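You operate a simulated robot arm through the tools that you are given. There is no shell and no other tool.

The job below is to be done with a simulated robot arm. You get a single attempt, and the scene is never put back.

## Task
Pump the air out of the blue hose into the waste cup.
Fine: two strokes at most, no drips; shut the valve, put the cup back, leave the tray out. Set down upright: waste cup.

Only the result counts: the job must be done as asked and must still hold three seconds after the hand-in. Knocking over, shifting, dropping, spilling or breaking anything else fails it.

## Robot
A 6-joint arm with a two-finger gripper, fixed in place. Base frame: the origin is at the foot of the arm, x ahead of it, y to its left, z up; the work surface is at about z = 85. Units: cm, degrees, N and s.
With the tool pointing down near the work surface it reaches from about 14 to 68 cm from the base axis. Its first joint turns from -66.0 to 66.0 degrees. Payload 2.45 kg.
The TCP is the grasp point between the finger pads, 3 cm short of the fingertips. In the tool frame z runs along the fingers and y along their closing line. Largest opening 10.6 cm; the body of the gripper starts 7.9 cm behind the TCP.
Orientation is that of the tool frame in the base frame, as a unit quaternion [w, x, y, z]. With the fingers straight down and closing along the base's y, the tool's x points along the base's -x, its y along +y and its z along -z.

## Interface
- The arm moves only by the tool drive_tool. Its argument "series" is a list of rows, each a list of 7 numbers: the turn, a rotation vector about the base's x, y, z in degrees, then the shift along the base's x, y, z in cm, then the finger opening in cm, from 0 to 10.6. In form: [[wx, wy, wz, x, y, z, claw], ...]. A call has 1 to 20 rows; each row shifts and turns the commanded pose from where the row before left it. Rows are played at 5 a second. More than 5 cm and 8.6 degrees between two rows, or a gripper value outside its range, and nothing of the call is played. A pose out of reach is approached as far as the arm can. The call stops where the force on the tool passes 40 N (or 10 N more than at its start, if that is more) or the arm is blocked; 0.2 s more then pass. The fingers move at their own pace (about 15.3 cm/s each) and stop on an object; they squeeze with about 39 N. The grip force told is the motor's: it shows also when the fingers shut on nothing. Time passes only in rows, and 0.2 s behind the last, so rows that do not move let the fingers close. The reply holds the time, the measured pose of the TCP, the force on the tool along the base axes, the opening and the grip force, in the units named above and with some noise, with the torque about the TCP (base axes, N m) and any sound that the robot's microphone picked up, and new pictures: "show" is both (left out), scene, wrist or none.
- Cameras (640 x 400 px; columns grow to the right, rows downward): "scene" is fixed at [3.33, 39.36, 141.19]; the picture's right is [-0.93, -0.36, 0.00], its down [-0.18, 0.45, -0.87] and it looks along [0.32, -0.81, -0.49] (base axes); focal length 280 px, centre (320, 200). "wrist" rides on the gripper at [7.6, -0.2, -10.6] in the tool frame; the picture's right is [0.02, 1.00, 0.00], its down [-0.78, 0.02, -0.62] and it looks along [-0.62, 0.01, 0.78] (tool axes); focal length 247 px, centre (320, 200). There is no depth. A picture from a camera that has moved, and an enlarged one, comes with that camera's place and axes in the base frame and with its lens.
- zoom(camera, box): a new picture of the part [left, top, right, bottom] of that camera's present view, enlarged. The clock stands still meanwhile.
- finish_job(): hands the job in; it is judged then, once.

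Places have to be worked out from the pictures, the camera data and where the tool is seen. Open the gripper and draw the arm clear of the work before you hand the job in, unless the task says otherwise.

The tools are called after "Call:" as name(argument=value, ...) on one line, values as JSON. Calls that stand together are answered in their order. drive_tool: Moves the arm, as the interface text tells. Its arguments: {"type":"object","properties":{"series":{"type":"array"},"show":{"type":"string","enum":["both","scene","wrist","none"]}},"required":["series"]} The other tools are called the same way: zoom (camera, box) takes an enlarged picture of a part of a camera's view; finish_job () hands the job in.

At the start:

```text
t: 0.0
eef_pos: [27.15, -20.27, 132.35]
tcp_rot: [0.0, 0.0, 1.0, 0.0]
force: [-0.5, 0.4, 0.1]
ft_torque: [0.02, -0.02, 0.01]
grip_width: 10.59
grip_force: 0.1
```

scene: 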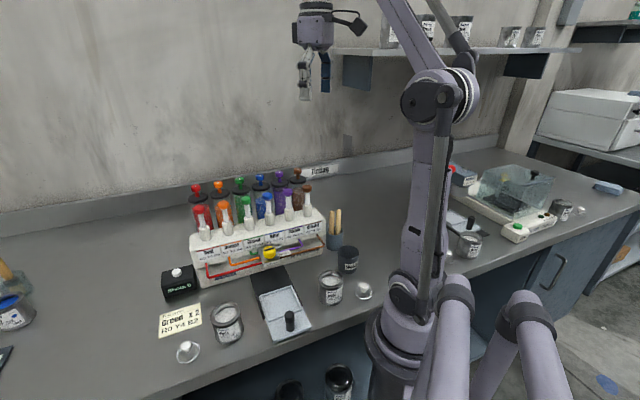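
wrist: 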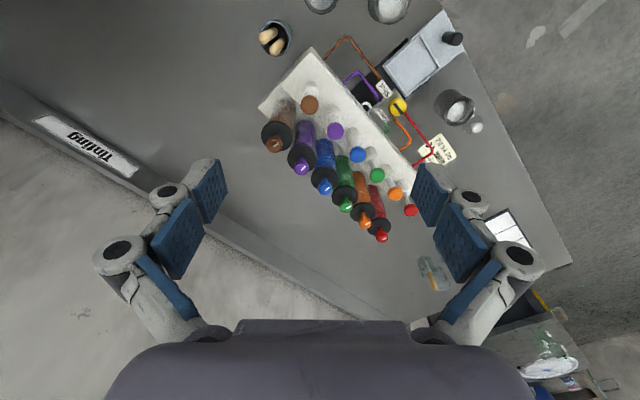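

The scene shows a tinting rack with six coloured pumps and hoses, a tray under the nozzles, cups and a box. I'll zoom in to read the details before moving.

Call:
zoom(camera="scene", box=[180, 165, 340, 265])

Call:
zoom(camera="scene", box=[150, 250, 390, 400])

Call:
zoom(camera="scene", box=[190, 215, 350, 315])

Call:
zoom(camera="wrist", box=[240, 0, 540, 188])

```text
4.00 times, centred on (260, 215) of scene
camera zoom: at [3.33, 39.36, 141.19], right [-0.93, -0.36, 0.0], down [-0.18, 0.45, -0.87], along [0.32, -0.81, -0.49], focal length 1119 px, centre (560, 140)
```

zoom: 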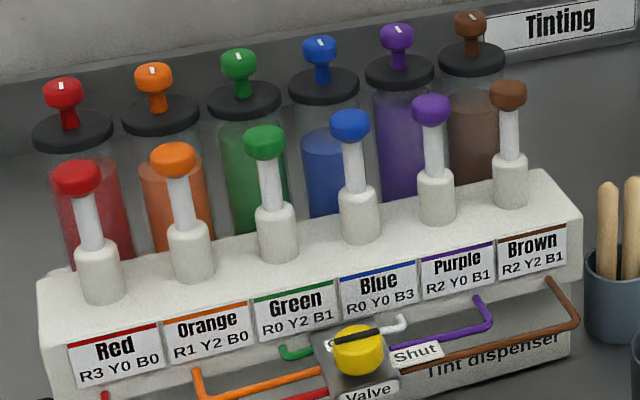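

```text
2.67 times, centred on (270, 325) of scene
camera zoom: at [3.33, 39.36, 141.19], right [-0.93, -0.36, 0.0], down [-0.18, 0.45, -0.87], along [0.32, -0.81, -0.49], focal length 746 px, centre (453, -133)
```

zoom: 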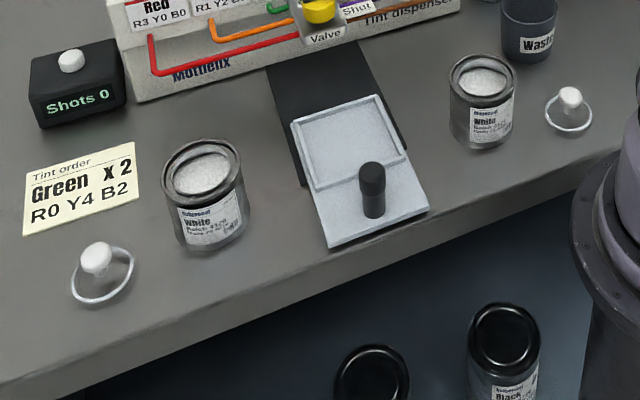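

```text
4.00 times, centred on (270, 265) of scene
camera zoom: at [3.33, 39.36, 141.19], right [-0.93, -0.36, 0.0], down [-0.18, 0.45, -0.87], along [0.32, -0.81, -0.49], focal length 1119 px, centre (520, -60)
```

zoom: 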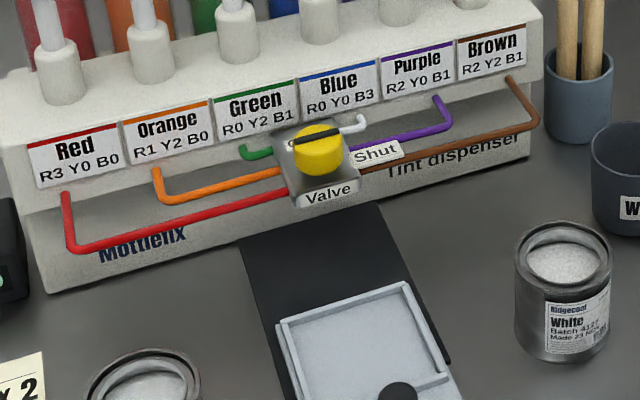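

```text
2.13 times, centred on (390, 94) of wrist
camera zoom: at [19.56, -20.28, 143.17], right [-0.02, 1.0, 0.0], down [0.78, 0.02, 0.62], along [0.62, 0.01, -0.78], focal length 526 px, centre (171, 426)
```

zoom: 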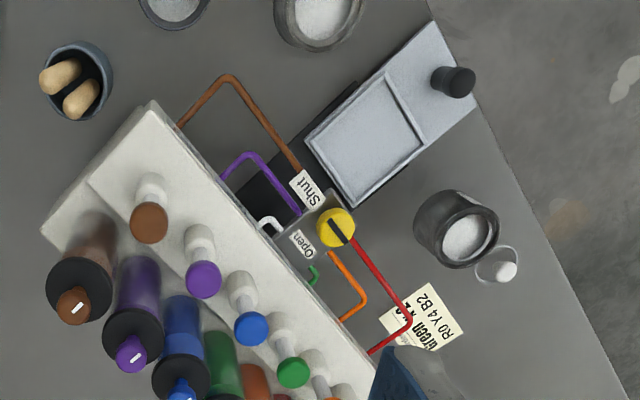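

Rough triangulation puts the valve knob near [34, -5.6, 97], the blue plunger head near [38.7, -14, 107], and the rack row at about 45°. I'll zoom further to read the valve labels, the pointer and the waste cup.

Call:
zoom(camera="scene", box=[245, 230, 309, 270])

Call:
zoom(camera="wrist", box=[360, 80, 424, 120])

Call:
zoom(camera="scene", box=[310, 235, 390, 310])

Call:
zoom(camera="scene", box=[235, 250, 331, 346])

```text
10.00 times, centred on (277, 250) of scene
camera zoom: at [3.33, 39.36, 141.19], right [-0.93, -0.36, 0.0], down [-0.18, 0.45, -0.87], along [0.32, -0.81, -0.49], focal length 2797 px, centre (750, -300)
```

zoom: 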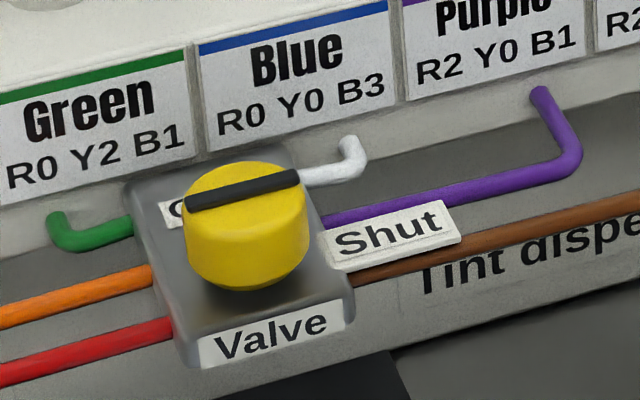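

```text
10.00 times, centred on (392, 100) of wrist
camera zoom: at [19.56, -20.28, 143.17], right [-0.02, 1.0, 0.0], down [0.78, 0.02, 0.62], along [0.62, 0.01, -0.78], focal length 2470 px, centre (-400, 1200)
```

zoom: 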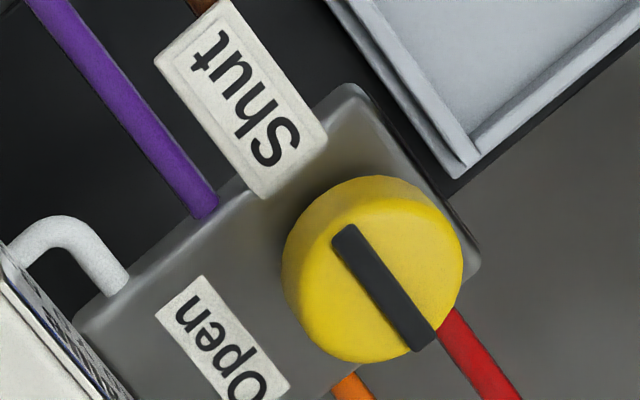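

```text
5.33 times, centred on (350, 272) of scene
camera zoom: at [3.33, 39.36, 141.19], right [-0.93, -0.36, 0.0], down [-0.18, 0.45, -0.87], along [0.32, -0.81, -0.49], focal length 1492 px, centre (160, -187)
```

zoom: 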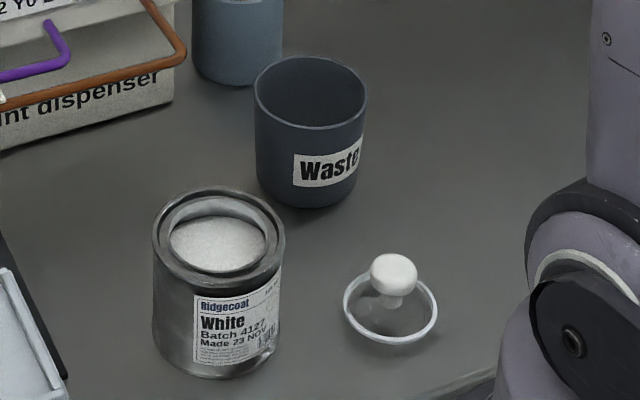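

```text
4.17 times, centred on (283, 298) of scene
camera zoom: at [3.33, 39.36, 141.19], right [-0.93, -0.36, 0.0], down [-0.18, 0.45, -0.87], along [0.32, -0.81, -0.49], focal length 1165 px, centre (474, -208)
```

zoom: 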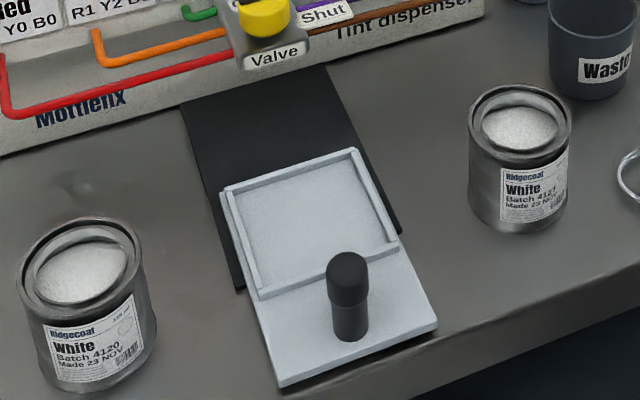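

The bar on the valve knob lies parallel to the rack, pointing at "Shut". The blue hose is clear, so it holds air. The cup goes in the tray recess near [29.5, -1.2], and the tray slides in toward the rack. I'll raise and yaw the tool so the wrist camera faces the rack front for a better look.

Call:
drive_tool(series=[[0, 0, -7.6, -0.2, 3.5, -2.0, 10.6], [0, 0, -7.6, -0.2, 3.5, -2.0, 10.6], [0, 0, -7.6, -0.2, 3.5, -2.0, 10.6], [0, 0, -7.6, -0.2, 3.5, -2.0, 10.6], [0, 0, -7.6, -0.2, 3.5, -2.0, 10.6], [0, 0, -7.6, -0.2, 3.5, -2.0, 10.6]], show="both")

```text
t: 1.4
eef_pos: [26.03, 0.81, 120.49]
tcp_rot: [0.0, 0.389, 0.921, 0.001]
force: [-0.2, 0.6, 0.2]
ft_torque: [-0.02, -0.02, -0.01]
grip_width: 10.56
grip_force: 0.1
camera wrist: at [20.56, 6.24, 131.19], right [0.7, 0.71, 0.0], down [0.56, -0.55, 0.62], along [0.44, -0.44, -0.78], focal length 247 px, centre (320, 200)
```

scene: 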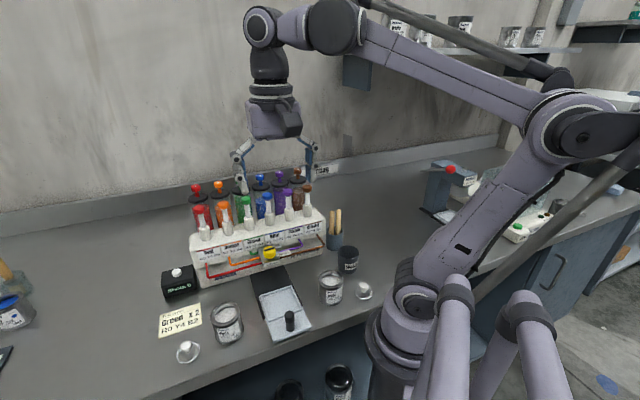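
wrist: 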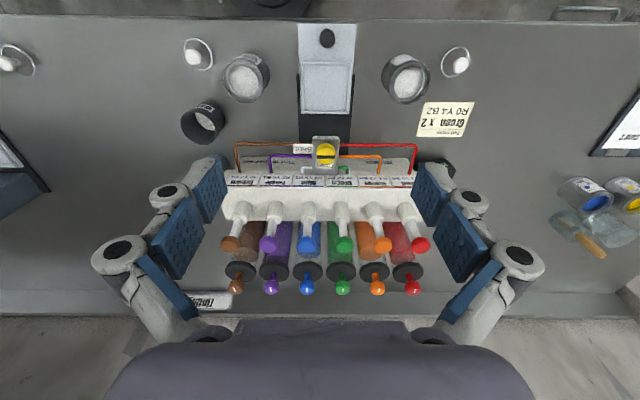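

The view is now square to the rack, so its row direction is about 45°. I'll zoom in on the valve area, the tray and the waste cup for measurements.

Call:
zoom(camera="wrist", box=[220, 90, 428, 220])

Call:
zoom(camera="wrist", box=[160, 0, 480, 200])

Call:
zoom(camera="wrist", box=[280, 120, 376, 180])

```text
3.08 times, centred on (324, 155) of wrist
camera zoom: at [20.56, 6.24, 131.19], right [0.7, 0.71, 0.0], down [0.56, -0.55, 0.62], along [0.44, -0.44, -0.78], focal length 760 px, centre (308, 338)
```

zoom: 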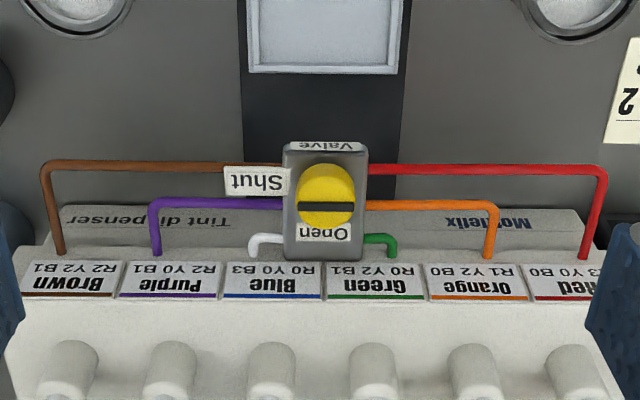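

```text
2.00 times, centred on (320, 100) of wrist
camera zoom: at [20.56, 6.24, 131.19], right [0.7, 0.71, 0.0], down [0.56, -0.55, 0.62], along [0.44, -0.44, -0.78], focal length 494 px, centre (320, 400)
```

zoom: 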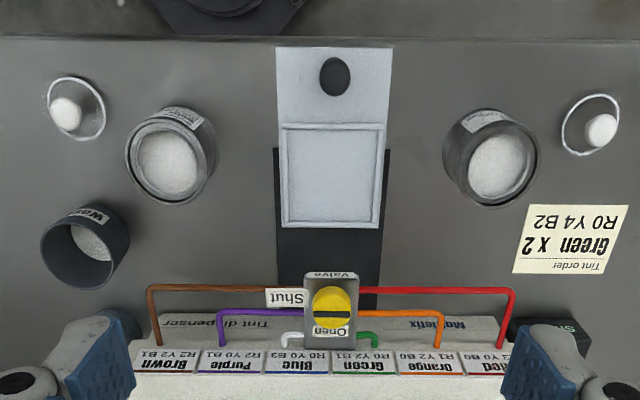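

```text
6.67 times, centred on (328, 150) of wrist
camera zoom: at [20.56, 6.24, 131.19], right [0.7, 0.71, 0.0], down [0.56, -0.55, 0.62], along [0.44, -0.44, -0.78], focal length 1646 px, centre (267, 533)
```

zoom: 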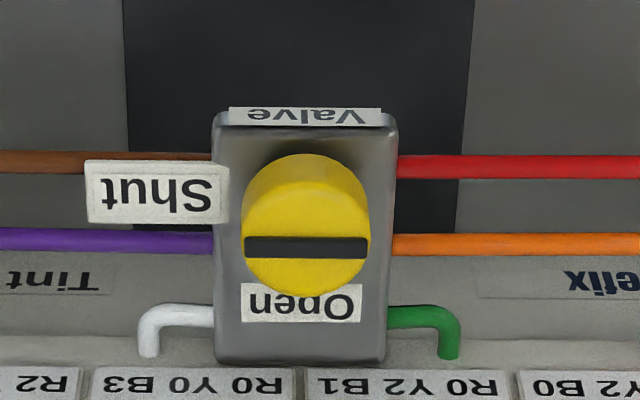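

The knob axis is at about [34.2, -6.0] with its top at z 97.5, and the tray recess centre is about [29.4, -1.2]. I need to see the nozzle and the clearance under the valve box, so I'll tilt the tool so the camera looks flatter at the rack front.

Call:
drive_tool(series=[[-5.6, -5.7, 0, 0.5, -0.2, -3.1, 10.6], [-5.6, -5.7, 0, 0.5, -0.2, -3.1, 10.6], [-5.6, -5.7, 0, 0.5, -0.2, -3.1, 10.6], [-5.6, -5.7, 0, 0.5, -0.2, -3.1, 10.6], [-5.6, -5.7, 0, 0.5, -0.2, -3.1, 10.6]], show="both")

```text
t: 2.6
eef_pos: [28.75, -0.28, 104.85]
tcp_rot: [0.319, 0.364, 0.866, -0.127]
force: [0.4, -0.6, 0.7]
ft_torque: [0.0, -0.01, 0.01]
grip_width: 10.58
grip_force: 0.1
camera wrist: at [19.48, 8.67, 108.13], right [0.7, 0.71, 0.0], down [0.14, -0.14, 0.98], along [0.7, -0.69, -0.2], focal length 247 px, centre (320, 200)
```

scene: 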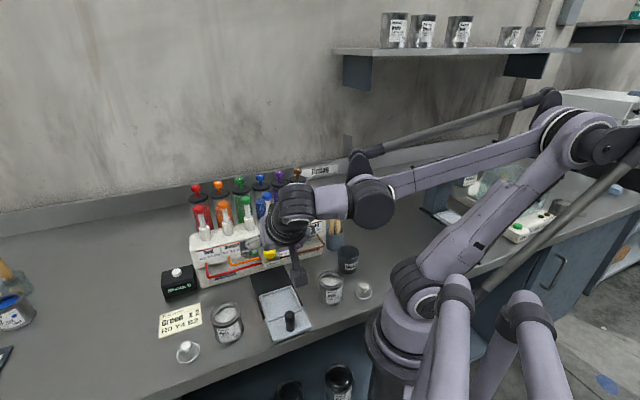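
wrist: 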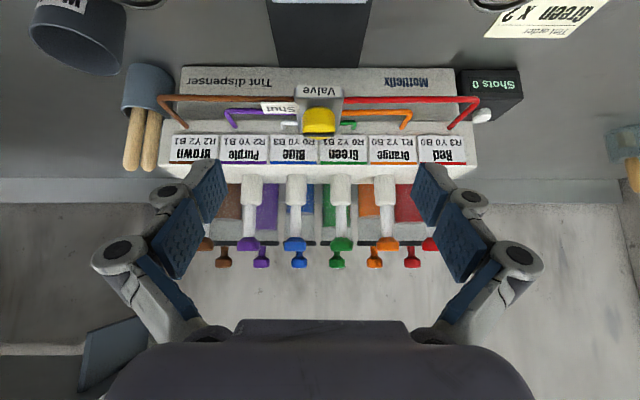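

Call:
zoom(camera="wrist", box=[272, 65, 368, 125])

Call:
zoom(camera="wrist", box=[160, 60, 480, 260])

```text
6.67 times, centred on (320, 95) of wrist
camera zoom: at [19.48, 8.67, 108.13], right [0.7, 0.71, 0.0], down [0.14, -0.14, 0.98], along [0.7, -0.69, -0.2], focal length 1646 px, centre (320, 900)
```

zoom: 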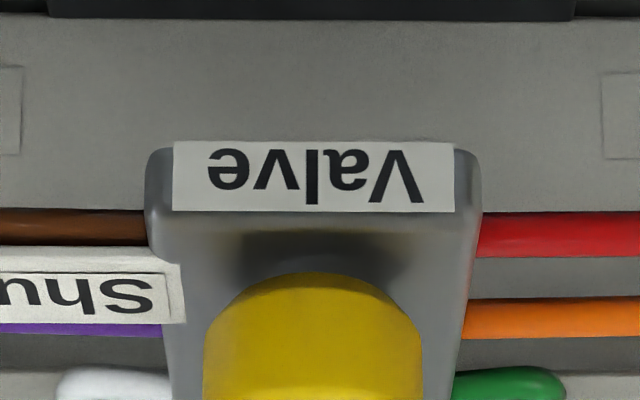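

```text
2.00 times, centred on (320, 160) of wrist
camera zoom: at [19.48, 8.67, 108.13], right [0.7, 0.71, 0.0], down [0.14, -0.14, 0.98], along [0.7, -0.69, -0.2], focal length 494 px, centre (320, 280)
```

zoom: 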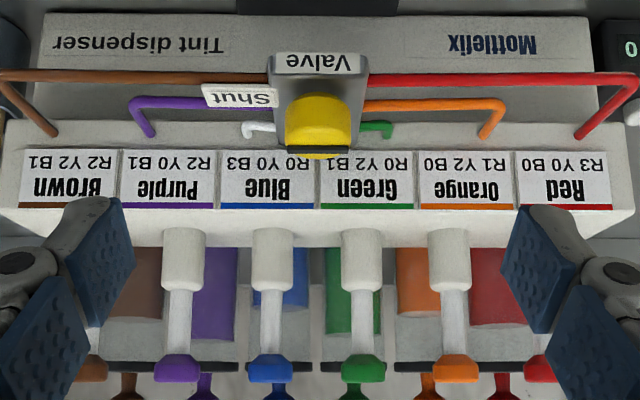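

The valve box spans about z 94.4–95.4 and no nozzle shows from this height. I'll lower the camera about 10 cm, staying well above the tray and cans, to see beneath the box.

Call:
drive_tool(series=[[0, 0, 0, 0, 0, -3.5, 10.6], [0, 0, 0, 0, 0, -3.5, 10.6], [0, 0, 0, 0, 0, -3.5, 10.6]], show="both")

Call:
zoom(camera="wrist", box=[240, 120, 400, 220])

```text
t: 3.4
eef_pos: [28.65, -0.22, 94.35]
tcp_rot: [0.317, 0.365, 0.866, -0.127]
force: [0.7, 0.1, 0.3]
ft_torque: [0.02, -0.02, -0.01]
grip_width: 10.57
grip_force: 0.0
camera wrist: at [19.48, 8.74, 97.67], right [0.7, 0.71, 0.0], down [0.14, -0.14, 0.98], along [0.7, -0.69, -0.2], focal length 247 px, centre (320, 200)
```

scene: 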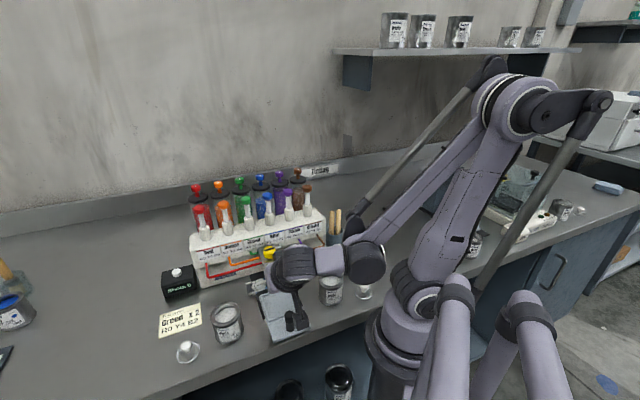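
wrist: 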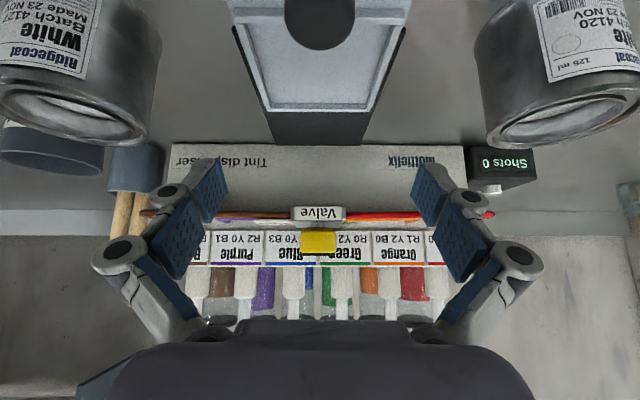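

```text
4.00 times, centred on (320, 170) of wrist
camera zoom: at [19.48, 8.74, 97.67], right [0.7, 0.71, 0.0], down [0.14, -0.14, 0.98], along [0.7, -0.69, -0.2], focal length 988 px, centre (320, 320)
```

zoom: 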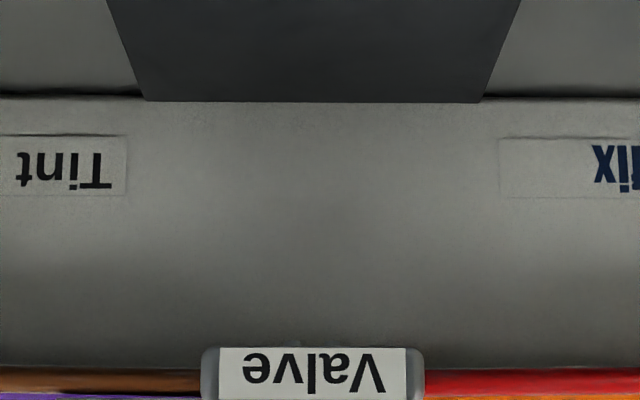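

There is still no nozzle hanging in view, so it must be short. I'll lower 3 cm more (fingertips stay above z 89, outside the tray width) to look directly under the box.

Call:
drive_tool(series=[[0, 0, 0, 0, 0, -1.5, 10.6], [0, 0, 0, 0, 0, -1.5, 10.6]], show="wrist")

Call:
zoom(camera="wrist", box=[240, 140, 400, 240])

```text
t: 4.0
eef_pos: [28.61, -0.26, 91.48]
tcp_rot: [0.317, 0.365, 0.866, -0.127]
force: [-0.1, 0.5, 0.2]
ft_torque: [0.0, 0.02, 0.02]
grip_width: 10.6
grip_force: 0.0
camera wrist: at [19.46, 8.75, 94.72], right [0.7, 0.71, 0.0], down [0.14, -0.14, 0.98], along [0.7, -0.69, -0.2], focal length 247 px, centre (320, 200)
```

wrist: 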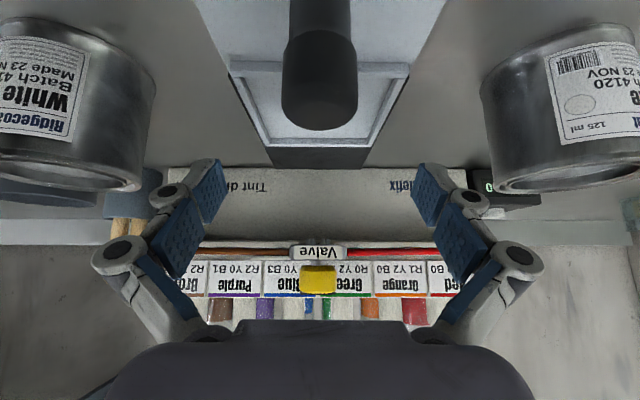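

```text
4.00 times, centred on (320, 190) of wrist
camera zoom: at [19.46, 8.75, 94.72], right [0.7, 0.71, 0.0], down [0.14, -0.14, 0.98], along [0.7, -0.69, -0.2], focal length 988 px, centre (320, 240)
```

zoom: 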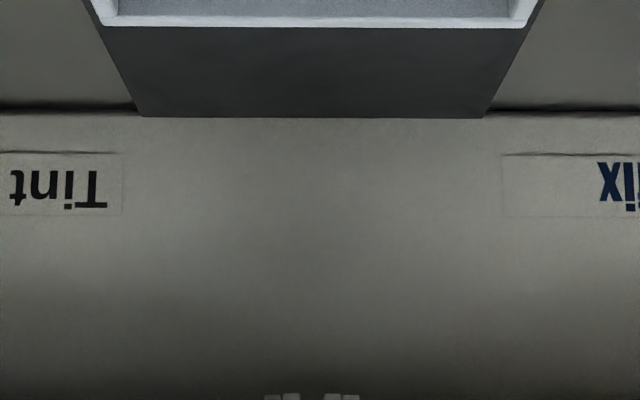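

Small stubs appear just below the valve box. I'll zoom in on them.

Call:
zoom(camera="wrist", box=[280, 220, 360, 270])

Call:
zoom(camera="wrist", box=[200, 0, 456, 160])

```text
8.00 times, centred on (320, 245) of wrist
camera zoom: at [19.46, 8.75, 94.72], right [0.7, 0.71, 0.0], down [0.14, -0.14, 0.98], along [0.7, -0.69, -0.2], focal length 1976 px, centre (320, -160)
```

zoom: 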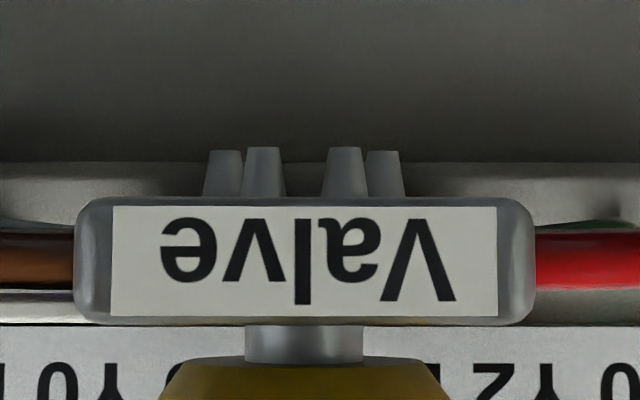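

```text
2.50 times, centred on (328, 80) of wrist
camera zoom: at [19.46, 8.75, 94.72], right [0.7, 0.71, 0.0], down [0.14, -0.14, 0.98], along [0.7, -0.69, -0.2], focal length 617 px, centre (300, 500)
```

zoom: 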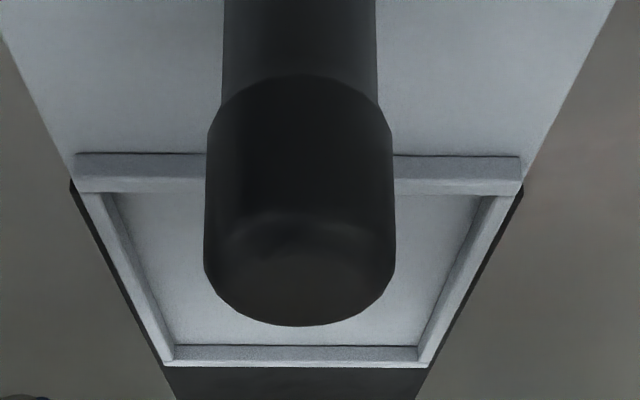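

Six small nozzles hang in a hexagon under the box centre, with tips at z≈93.7. A cup in the tray, with its rim at about z 92, fits beneath. Next I'll rise, undo the tilt and move above the waste cup (about [18.0, -19.5]) for a close look.

Call:
drive_tool(series=[[0, 0, 0, 0, 0, 3.5, 10.6], [0, 0, 0, 0, 0, 3.5, 10.6], [5.6, 5.7, 0, -1.77, -3.2, 1.6, 10.6], [5.6, 5.7, 0, -1.77, -3.2, 1.6, 10.6], [5.6, 5.7, 0, -1.77, -3.2, 1.6, 10.6], [5.6, 5.7, 0, -1.77, -3.2, 1.6, 10.6], [5.6, 5.7, 0, -1.77, -3.2, 1.6, 10.6], [0, 0, 0, -1.77, -3.2, 1.6, 10.6]], show="both")

```text
t: 5.8
eef_pos: [17.82, -19.5, 108.01]
tcp_rot: [-0.001, 0.387, 0.922, 0.001]
force: [0.0, 0.3, 0.7]
ft_torque: [0.01, -0.05, 0.01]
grip_width: 10.6
grip_force: 0.0
camera wrist: at [12.37, -14.01, 118.76], right [0.7, 0.71, 0.0], down [0.56, -0.55, 0.62], along [0.44, -0.43, -0.78], focal length 247 px, centre (320, 200)
```

scene: 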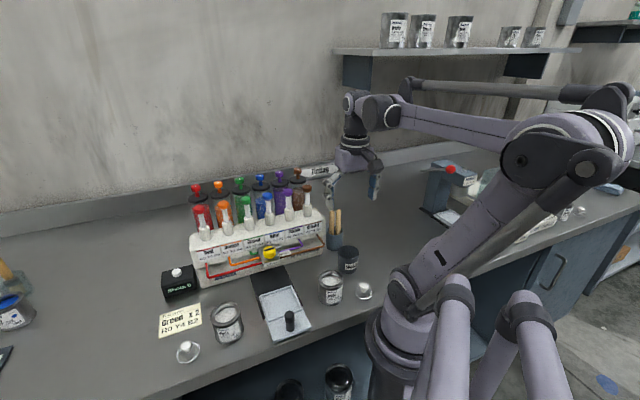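
wrist: 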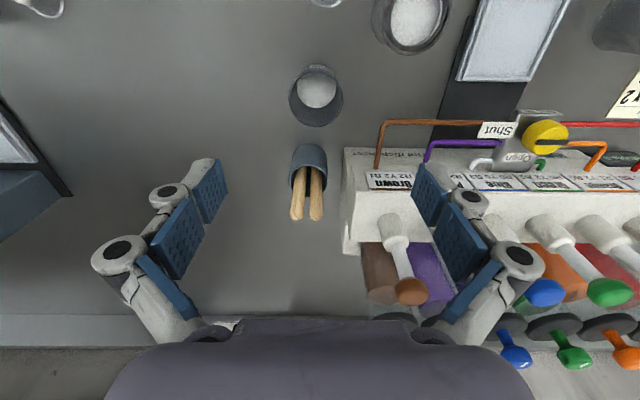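

Call:
zoom(camera="wrist", box=[270, 50, 366, 110])

Call:
zoom(camera="wrist", box=[250, 50, 410, 150])

```text
6.67 times, centred on (318, 80) of wrist
camera zoom: at [12.37, -14.01, 118.76], right [0.7, 0.71, 0.0], down [0.56, -0.55, 0.62], along [0.44, -0.43, -0.78], focal length 1646 px, centre (333, 1000)
```

zoom: 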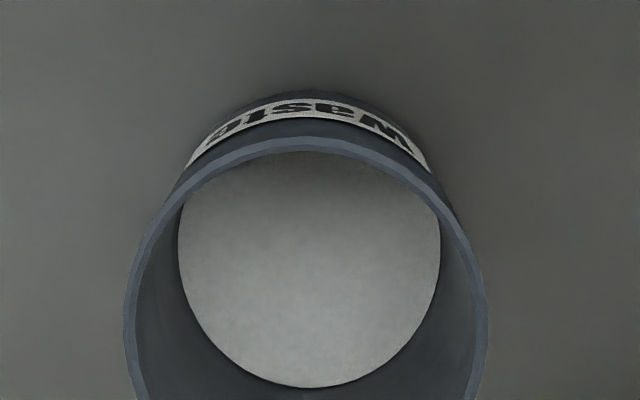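

```text
4.00 times, centred on (330, 100) of wrist
camera zoom: at [12.37, -14.01, 118.76], right [0.7, 0.71, 0.0], down [0.56, -0.55, 0.62], along [0.44, -0.43, -0.78], focal length 988 px, centre (280, 600)
```

zoom: 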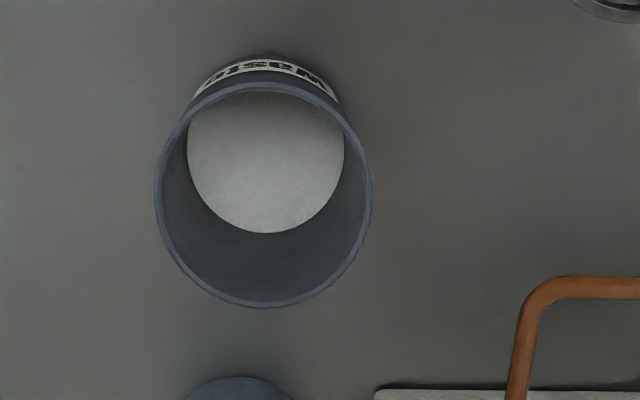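

The cup rim measures about 5.9 cm across, with its top near z 90.8 and its centre near [17.8, -20.1]. I'll centre over it and descend partway to verify between the fingers.

Call:
drive_tool(series=[[0, 0, 0, 0, -0.6, -3.5, 10.0], [0, 0, 0, 0, 0, -3.5, 10.0], [0, 0, 0, 0, 0, -2.5, 10.0]], show="both")

Call:
zoom(camera="wrist", box=[160, 40, 480, 240])

```text
t: 6.6
eef_pos: [18.02, -19.98, 98.48]
tcp_rot: [0.0, 0.388, 0.922, 0.0]
force: [0.5, 0.2, -0.3]
ft_torque: [0.0, 0.02, 0.01]
grip_width: 9.99
grip_force: 0.1
camera wrist: at [12.46, -14.59, 109.19], right [0.7, 0.71, 0.0], down [0.56, -0.55, 0.62], along [0.44, -0.43, -0.78], focal length 247 px, centre (320, 200)
```

scene: 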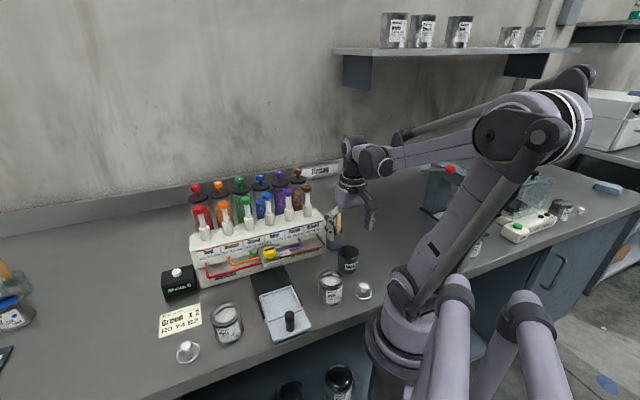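
wrist: 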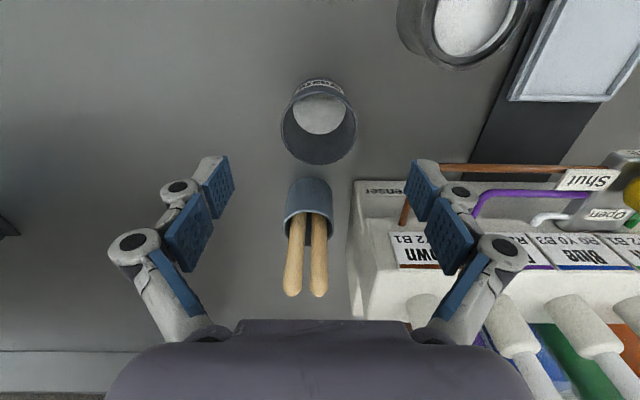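

```text
2.00 times, centred on (320, 140) of wrist
camera zoom: at [12.46, -14.59, 109.19], right [0.7, 0.71, 0.0], down [0.56, -0.55, 0.62], along [0.44, -0.43, -0.78], focal length 494 px, centre (320, 320)
```

zoom: 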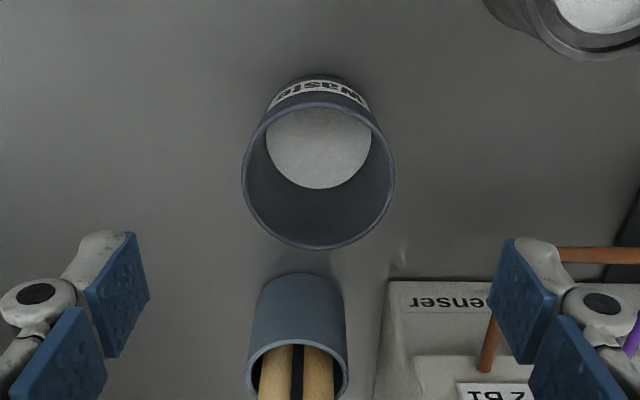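

The cup is almost centred between the fingers (about 0.2 cm off). I'll correct that, descend to TCP z 90.3 and close on it.

Call:
drive_tool(series=[[0, 0, 0, -0.14, -0.14, -2.8, 9.6], [0, 0, 0, 0, 0, -2.8, 9.0], [0, 0, 0, 0, 0, -2.6, 9.0], [0, 0, 0, 0, 0, 0, 9.0]], show="both")

Call:
zoom(camera="wrist", box=[160, 40, 480, 240])

```text
t: 7.6
eef_pos: [17.86, -20.1, 90.36]
tcp_rot: [0.0, 0.388, 0.922, 0.0]
force: [0.4, -0.1, 0.1]
ft_torque: [0.0, -0.02, 0.0]
grip_width: 9.01
grip_force: 0.1
camera wrist: at [12.32, -14.75, 101.06], right [0.7, 0.71, 0.0], down [0.56, -0.55, 0.62], along [0.44, -0.43, -0.78], focal length 247 px, centre (320, 200)
```

scene: 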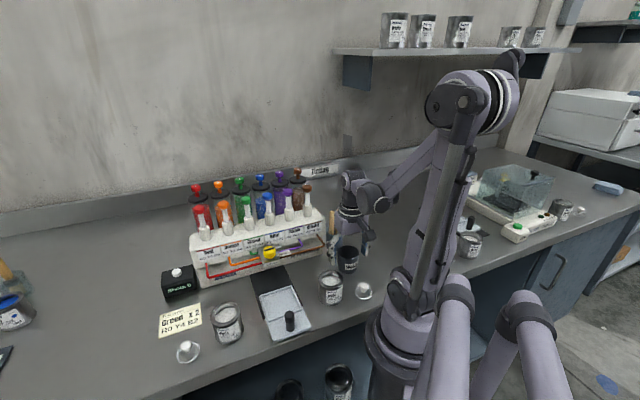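
wrist: 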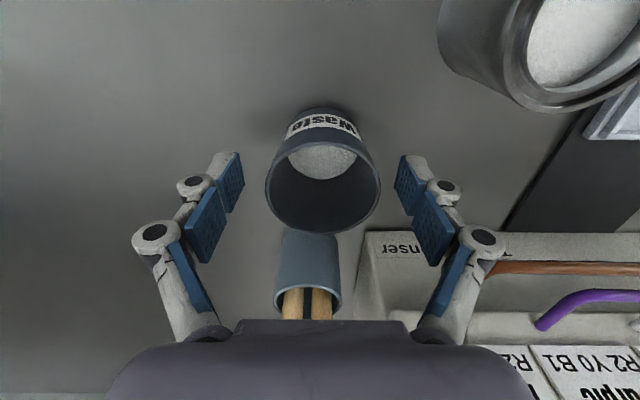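

```text
2.00 times, centred on (320, 140) of wrist
camera zoom: at [12.32, -14.75, 101.06], right [0.7, 0.71, 0.0], down [0.56, -0.55, 0.62], along [0.44, -0.43, -0.78], focal length 494 px, centre (320, 320)
```

zoom: 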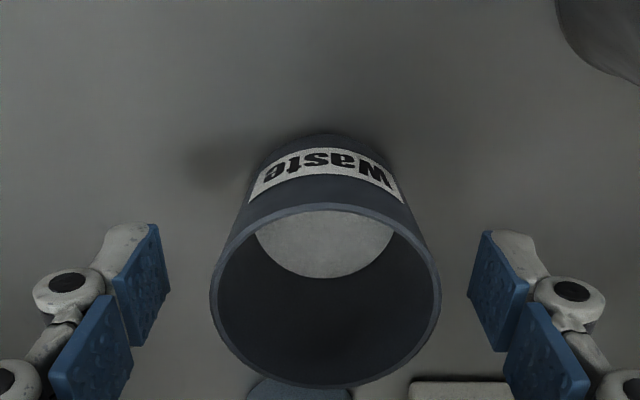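

The rim is at z≈90.8, centred in the closing direction and about 0.3 cm outward. I'll nudge outward and close the grip.

Call:
drive_tool(series=[[0, 0, 0, -0.18, 0.18, 0, 9.0], [0, 0, 0, 0, 0, 0, 7.0], [0, 0, 0, 0, 0, 0, 5.5], [0, 0, 0, 0, 0, 0, 5.0], [0, 0, 0, 0, 0, 0, 5.0]], show="wrist")

```text
t: 8.8
eef_pos: [17.56, -20.01, 90.44]
tcp_rot: [0.0, 0.388, 0.922, -0.001]
force: [0.4, 0.1, 7.5]
ft_torque: [-0.05, 0.05, 0.02]
grip_width: 5.4
grip_force: 39.1
camera wrist: at [12.15, -14.57, 101.1], right [0.7, 0.71, 0.0], down [0.56, -0.55, 0.62], along [0.44, -0.43, -0.78], focal length 247 px, centre (320, 200)
```

wrist: 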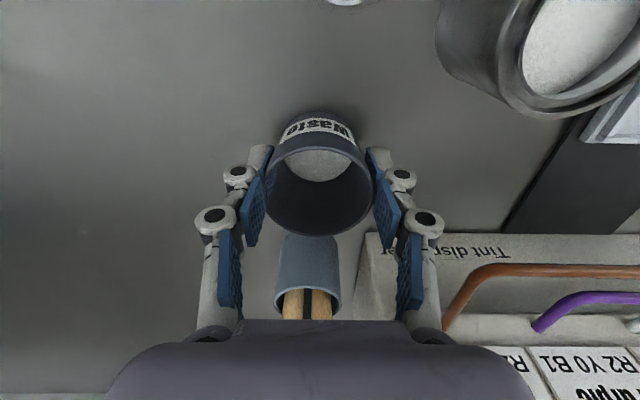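

The fingers hold the cup at 5.4 cm with 39 N. I'll lift gently and check the hold.

Call:
drive_tool(series=[[0, 0, 0, 0, 0, 0.5, 5.0], [0, 0, 0, 0, 0, 1.0, 5.0], [0, 0, 0, 0, 0, 1.5, 5.0]], show="both")

```text
t: 9.6
eef_pos: [17.59, -20.01, 93.42]
tcp_rot: [0.0, 0.387, 0.922, 0.0]
force: [0.4, -0.4, 0.5]
ft_torque: [-0.02, -0.01, 0.0]
grip_width: 5.63
grip_force: 4.9
camera wrist: at [12.09, -14.53, 104.07], right [0.7, 0.71, 0.0], down [0.56, -0.55, 0.62], along [0.44, -0.43, -0.78], focal length 247 px, centre (320, 200)
```

scene: 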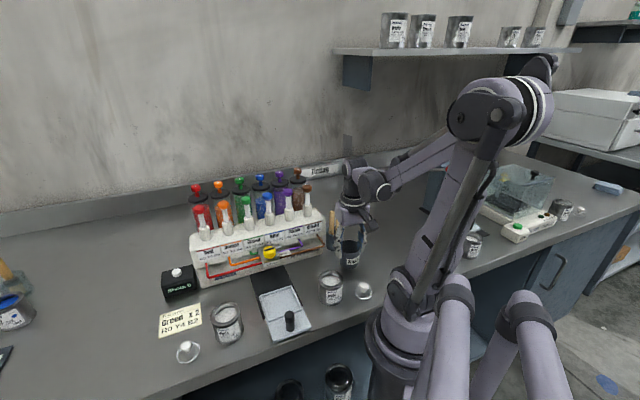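
wrist: 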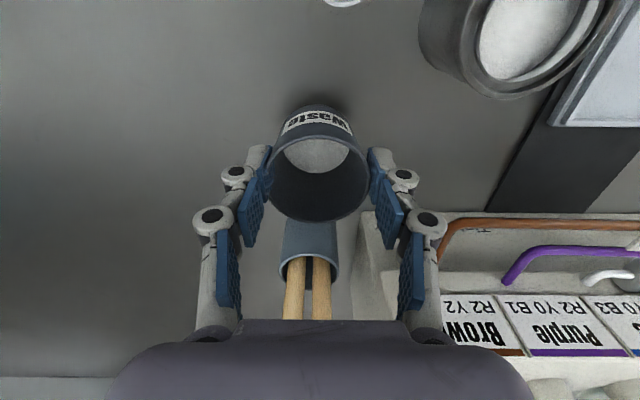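

The grip force reading dropped to 4.9 N and the width rose to 5.63, so the taper may be slipping. I'll command a tighter closing and hold before moving further.

Call:
drive_tool(series=[[0, 0, 0, 0, 0, 0, 4.0], [0, 0, 0, 0, 0, 0, 4.0]], show="wrist")

Call:
zoom(camera="scene", box=[310, 210, 390, 310])

```text
t: 10.2
eef_pos: [17.53, -19.91, 93.38]
tcp_rot: [0.0, 0.387, 0.922, 0.0]
force: [-0.1, -1.0, 1.0]
ft_torque: [-0.01, 0.01, 0.02]
grip_width: 5.48
grip_force: 38.8
camera wrist: at [12.1, -14.54, 104.07], right [0.7, 0.71, 0.0], down [0.56, -0.55, 0.62], along [0.44, -0.43, -0.78], focal length 247 px, centre (320, 200)
```

wrist: 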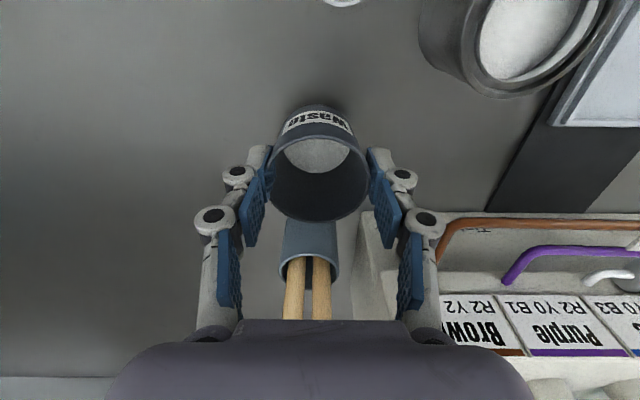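

```text
4.00 times, centred on (350, 260) of scene
camera zoom: at [3.33, 39.36, 141.19], right [-0.93, -0.36, 0.0], down [-0.18, 0.45, -0.87], along [0.32, -0.81, -0.49], focal length 1119 px, centre (200, -40)
```

zoom: 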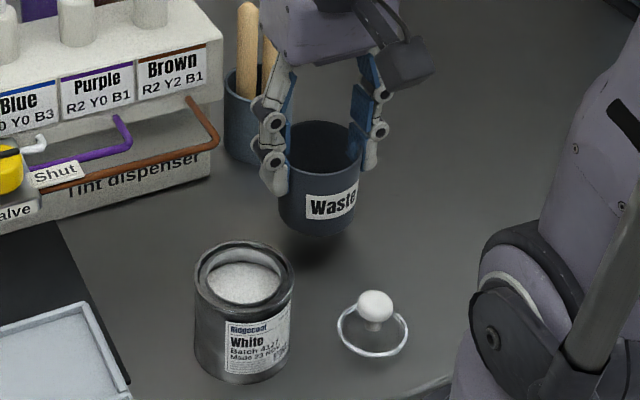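

The cup is firmly held again (38.8 N), having slid slightly so its rim is about 0.3 cm below the TCP. I'll lift clear of the paint can and carry it over the tray recess at about [29.4, -1.2].

Call:
drive_tool(series=[[0, 0, 0, 0, 0, 2.0, 3.0], [0, 0, 0, 0, 0, 3.0, 3.0], [0, 0, 0, 0, 0, 3.0, 3.0], [0, 0, 0, 1.0, 1.57, 0, 3.0], [0, 0, 0, 1.7, 2.68, 0, 3.0], [0, 0, 0, 1.9, 2.99, 0, 3.0], [0, 0, 0, 1.9, 2.99, 0, 3.0], [0, 0, 0, 1.9, 2.99, 0, 3.0], [0, 0, 0, 1.9, 2.99, 0, 3.0], [0, 0, 0, 1.2, 1.9, 0, 3.0], [0, 0, 0, 0.4, 0.63, 0, 3.0]], show="both")

Call:
zoom(camera="wrist", box=[160, 0, 480, 200])

```text
t: 12.6
eef_pos: [29.56, -1.17, 101.29]
tcp_rot: [-0.001, 0.388, 0.921, 0.0]
force: [-0.2, 1.2, -1.1]
ft_torque: [0.01, 0.01, -0.01]
grip_width: 5.47
grip_force: 38.6
camera wrist: at [24.11, 4.27, 112.05], right [0.7, 0.71, 0.0], down [0.56, -0.55, 0.62], along [0.44, -0.44, -0.78], focal length 247 px, centre (320, 200)
```

scene: 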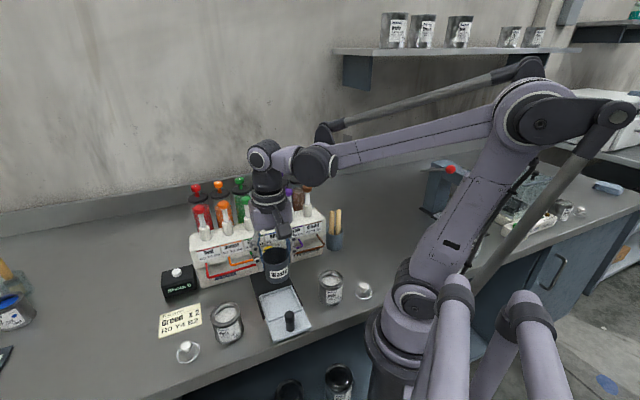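
wrist: 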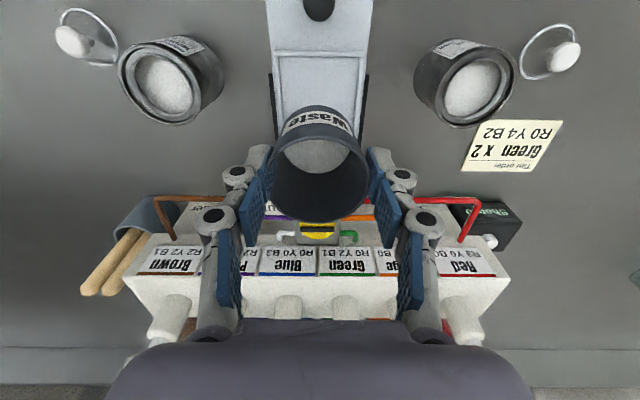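

```text
2.00 times, centred on (320, 100) of wrist
camera zoom: at [24.11, 4.27, 112.05], right [0.7, 0.71, 0.0], down [0.56, -0.55, 0.62], along [0.44, -0.44, -0.78], focal length 494 px, centre (320, 400)
```

zoom: 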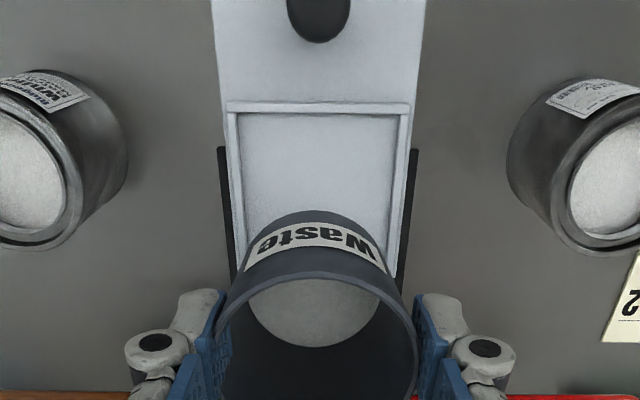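

The cup is held over the recess, whose centre is near e=19.8, n=-21.9 in rack coordinates. That is within about 0.15 cm of the TCP. I'll nudge and lower to about 1 cm above the tray floor.

Call:
drive_tool(series=[[0, 0, 0, -0.1, -0.1, -2.5, 3.0], [0, 0, 0, 0, 0, -2.5, 3.0], [0, 0, 0, 0, 0, -2.0, 3.0], [0, 0, 0, 0, 0, -1.0, 3.0]], show="both")

Call:
zoom(camera="wrist", box=[200, 50, 440, 200])

Call:
zoom(camera="scene", box=[230, 240, 326, 340])

```text
t: 13.6
eef_pos: [29.43, -1.25, 93.41]
tcp_rot: [0.001, 0.388, 0.922, 0.0]
force: [0.4, 0.0, -0.7]
ft_torque: [0.02, 0.0, 0.03]
grip_width: 5.46
grip_force: 39.1
camera wrist: at [23.94, 4.05, 104.04], right [0.7, 0.71, 0.0], down [0.56, -0.55, 0.62], along [0.44, -0.43, -0.78], focal length 247 px, centre (320, 200)
```

scene: 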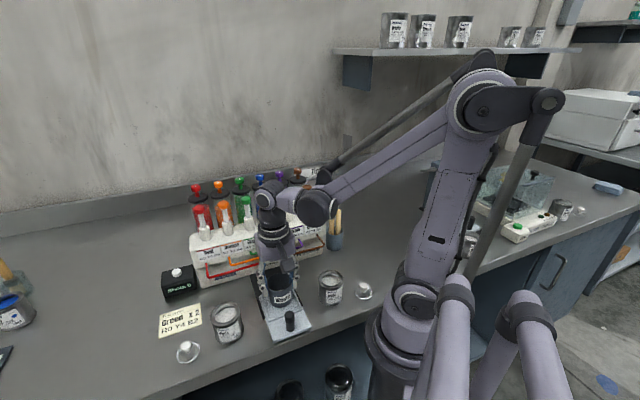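
wrist: 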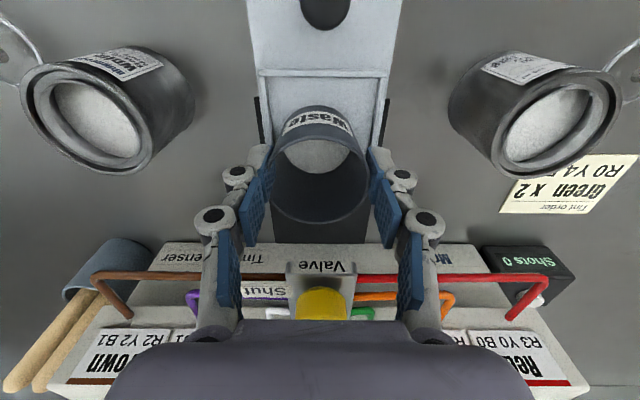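

```text
2.67 times, centred on (320, 125) of wrist
camera zoom: at [23.94, 4.05, 104.04], right [0.7, 0.71, 0.0], down [0.56, -0.55, 0.62], along [0.44, -0.43, -0.78], focal length 659 px, centre (320, 400)
```

zoom: 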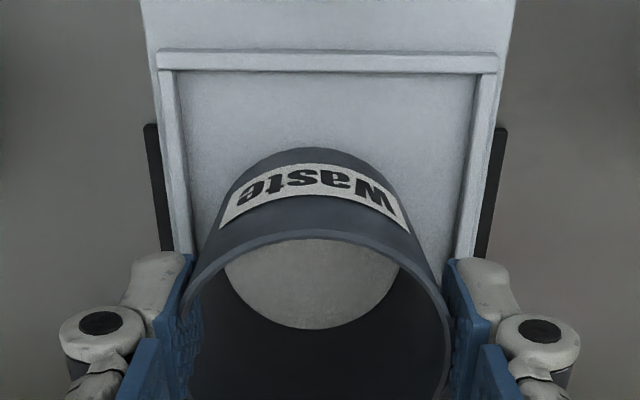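

```text
4.00 times, centred on (278, 290) of scene
camera zoom: at [3.33, 39.36, 141.19], right [-0.93, -0.36, 0.0], down [-0.18, 0.45, -0.87], along [0.32, -0.81, -0.49], focal length 1119 px, centre (488, -160)
```

zoom: 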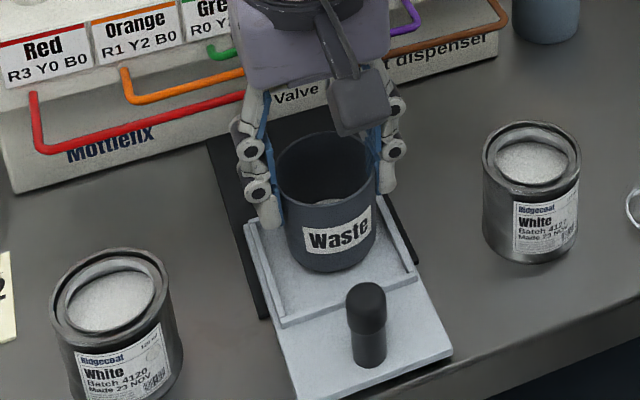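

The cup is centred over the recess. I'll lower in small steps and watch the force for contact with the tray floor.

Call:
drive_tool(series=[[0, 0, 0, 0, 0, -0.3, 3.0], [0, 0, 0, 0, 0, -0.3, 3.0], [0, 0, 0, 0, 0, -0.3, 3.0]], show="wrist")

```text
t: 14.4
eef_pos: [29.35, -1.35, 92.36]
tcp_rot: [-0.001, 0.387, 0.922, 0.0]
force: [-3.4, -4.7, 25.9]
ft_torque: [-0.17, 0.08, 0.03]
grip_width: 5.48
grip_force: 38.9
camera wrist: at [23.93, 4.07, 103.18], right [0.7, 0.71, 0.0], down [0.56, -0.55, 0.62], along [0.44, -0.44, -0.78], focal length 247 px, centre (320, 200)
```

wrist: 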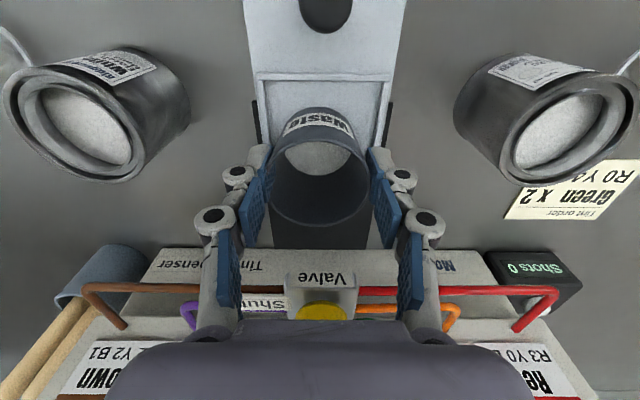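

Contact shows 26 N, so the cup is on the tray floor. I'll ease the pressure slightly, open the fingers and rise straight up.

Call:
drive_tool(series=[[0, 0, 0, 0, 0, 0.15, 3.0], [0, 0, 0, 0, 0, 0, 5.8], [0, 0, 0, 0, 0, 0, 7.5], [0, 0, 0, 0, 0, 0, 8.5], [0, 0, 0, 0, 0, 1.5, 8.5], [0, 0, 0, 0, 0, 3.0, 8.5], [0, 0, 0, 0, 0, 3.5, 8.5], [0, 0, 0, 0, 0, 3.5, 8.5]], show="both")

Call:
zoom(camera="wrist", box=[200, 0, 440, 150])

Call:
zoom(camera="scene", box=[230, 240, 326, 340])

```text
t: 16.2
eef_pos: [29.36, -1.31, 104.2]
tcp_rot: [0.0, 0.388, 0.921, 0.0]
force: [0.2, -0.3, 0.3]
ft_torque: [0.02, 0.01, 0.04]
grip_width: 8.51
grip_force: 0.0
camera wrist: at [23.91, 4.17, 114.89], right [0.7, 0.71, 0.0], down [0.56, -0.55, 0.62], along [0.44, -0.43, -0.78], focal length 247 px, centre (320, 200)
```

scene: 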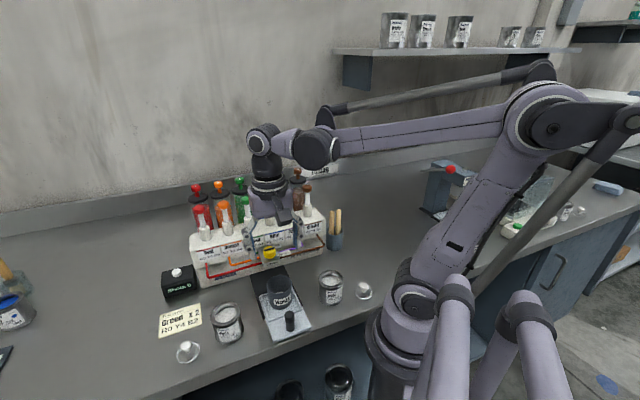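
wrist: 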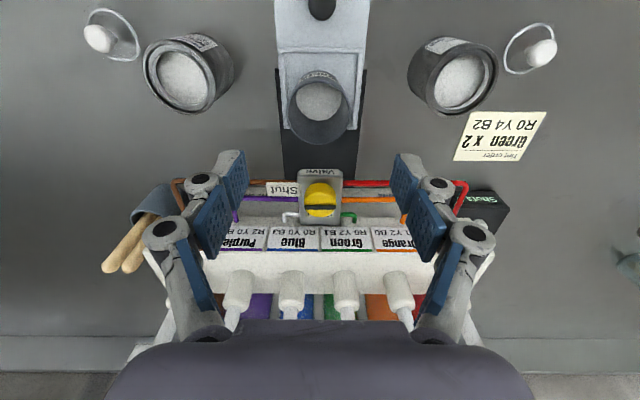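

```text
2.67 times, centred on (320, 75) of wrist
camera zoom: at [23.91, 4.17, 114.89], right [0.7, 0.71, 0.0], down [0.56, -0.55, 0.62], along [0.44, -0.43, -0.78], focal length 659 px, centre (320, 533)
```

zoom: 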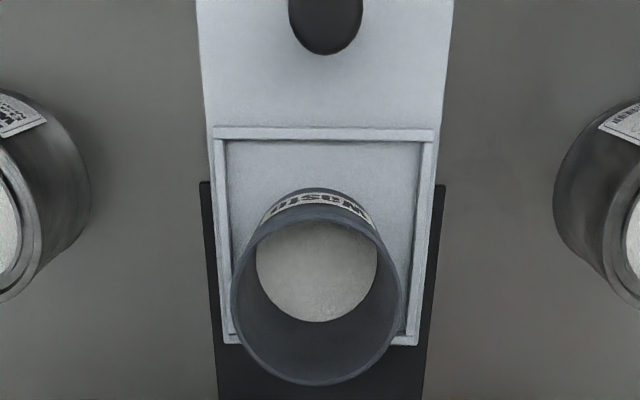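

```text
4.00 times, centred on (278, 290) of scene
camera zoom: at [3.33, 39.36, 141.19], right [-0.93, -0.36, 0.0], down [-0.18, 0.45, -0.87], along [0.32, -0.81, -0.49], focal length 1119 px, centre (488, -160)
```

zoom: 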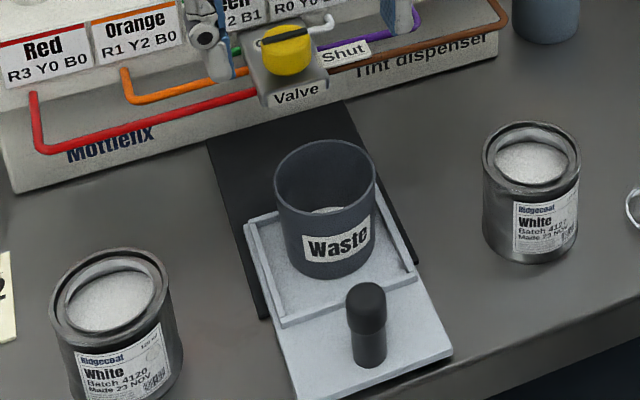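

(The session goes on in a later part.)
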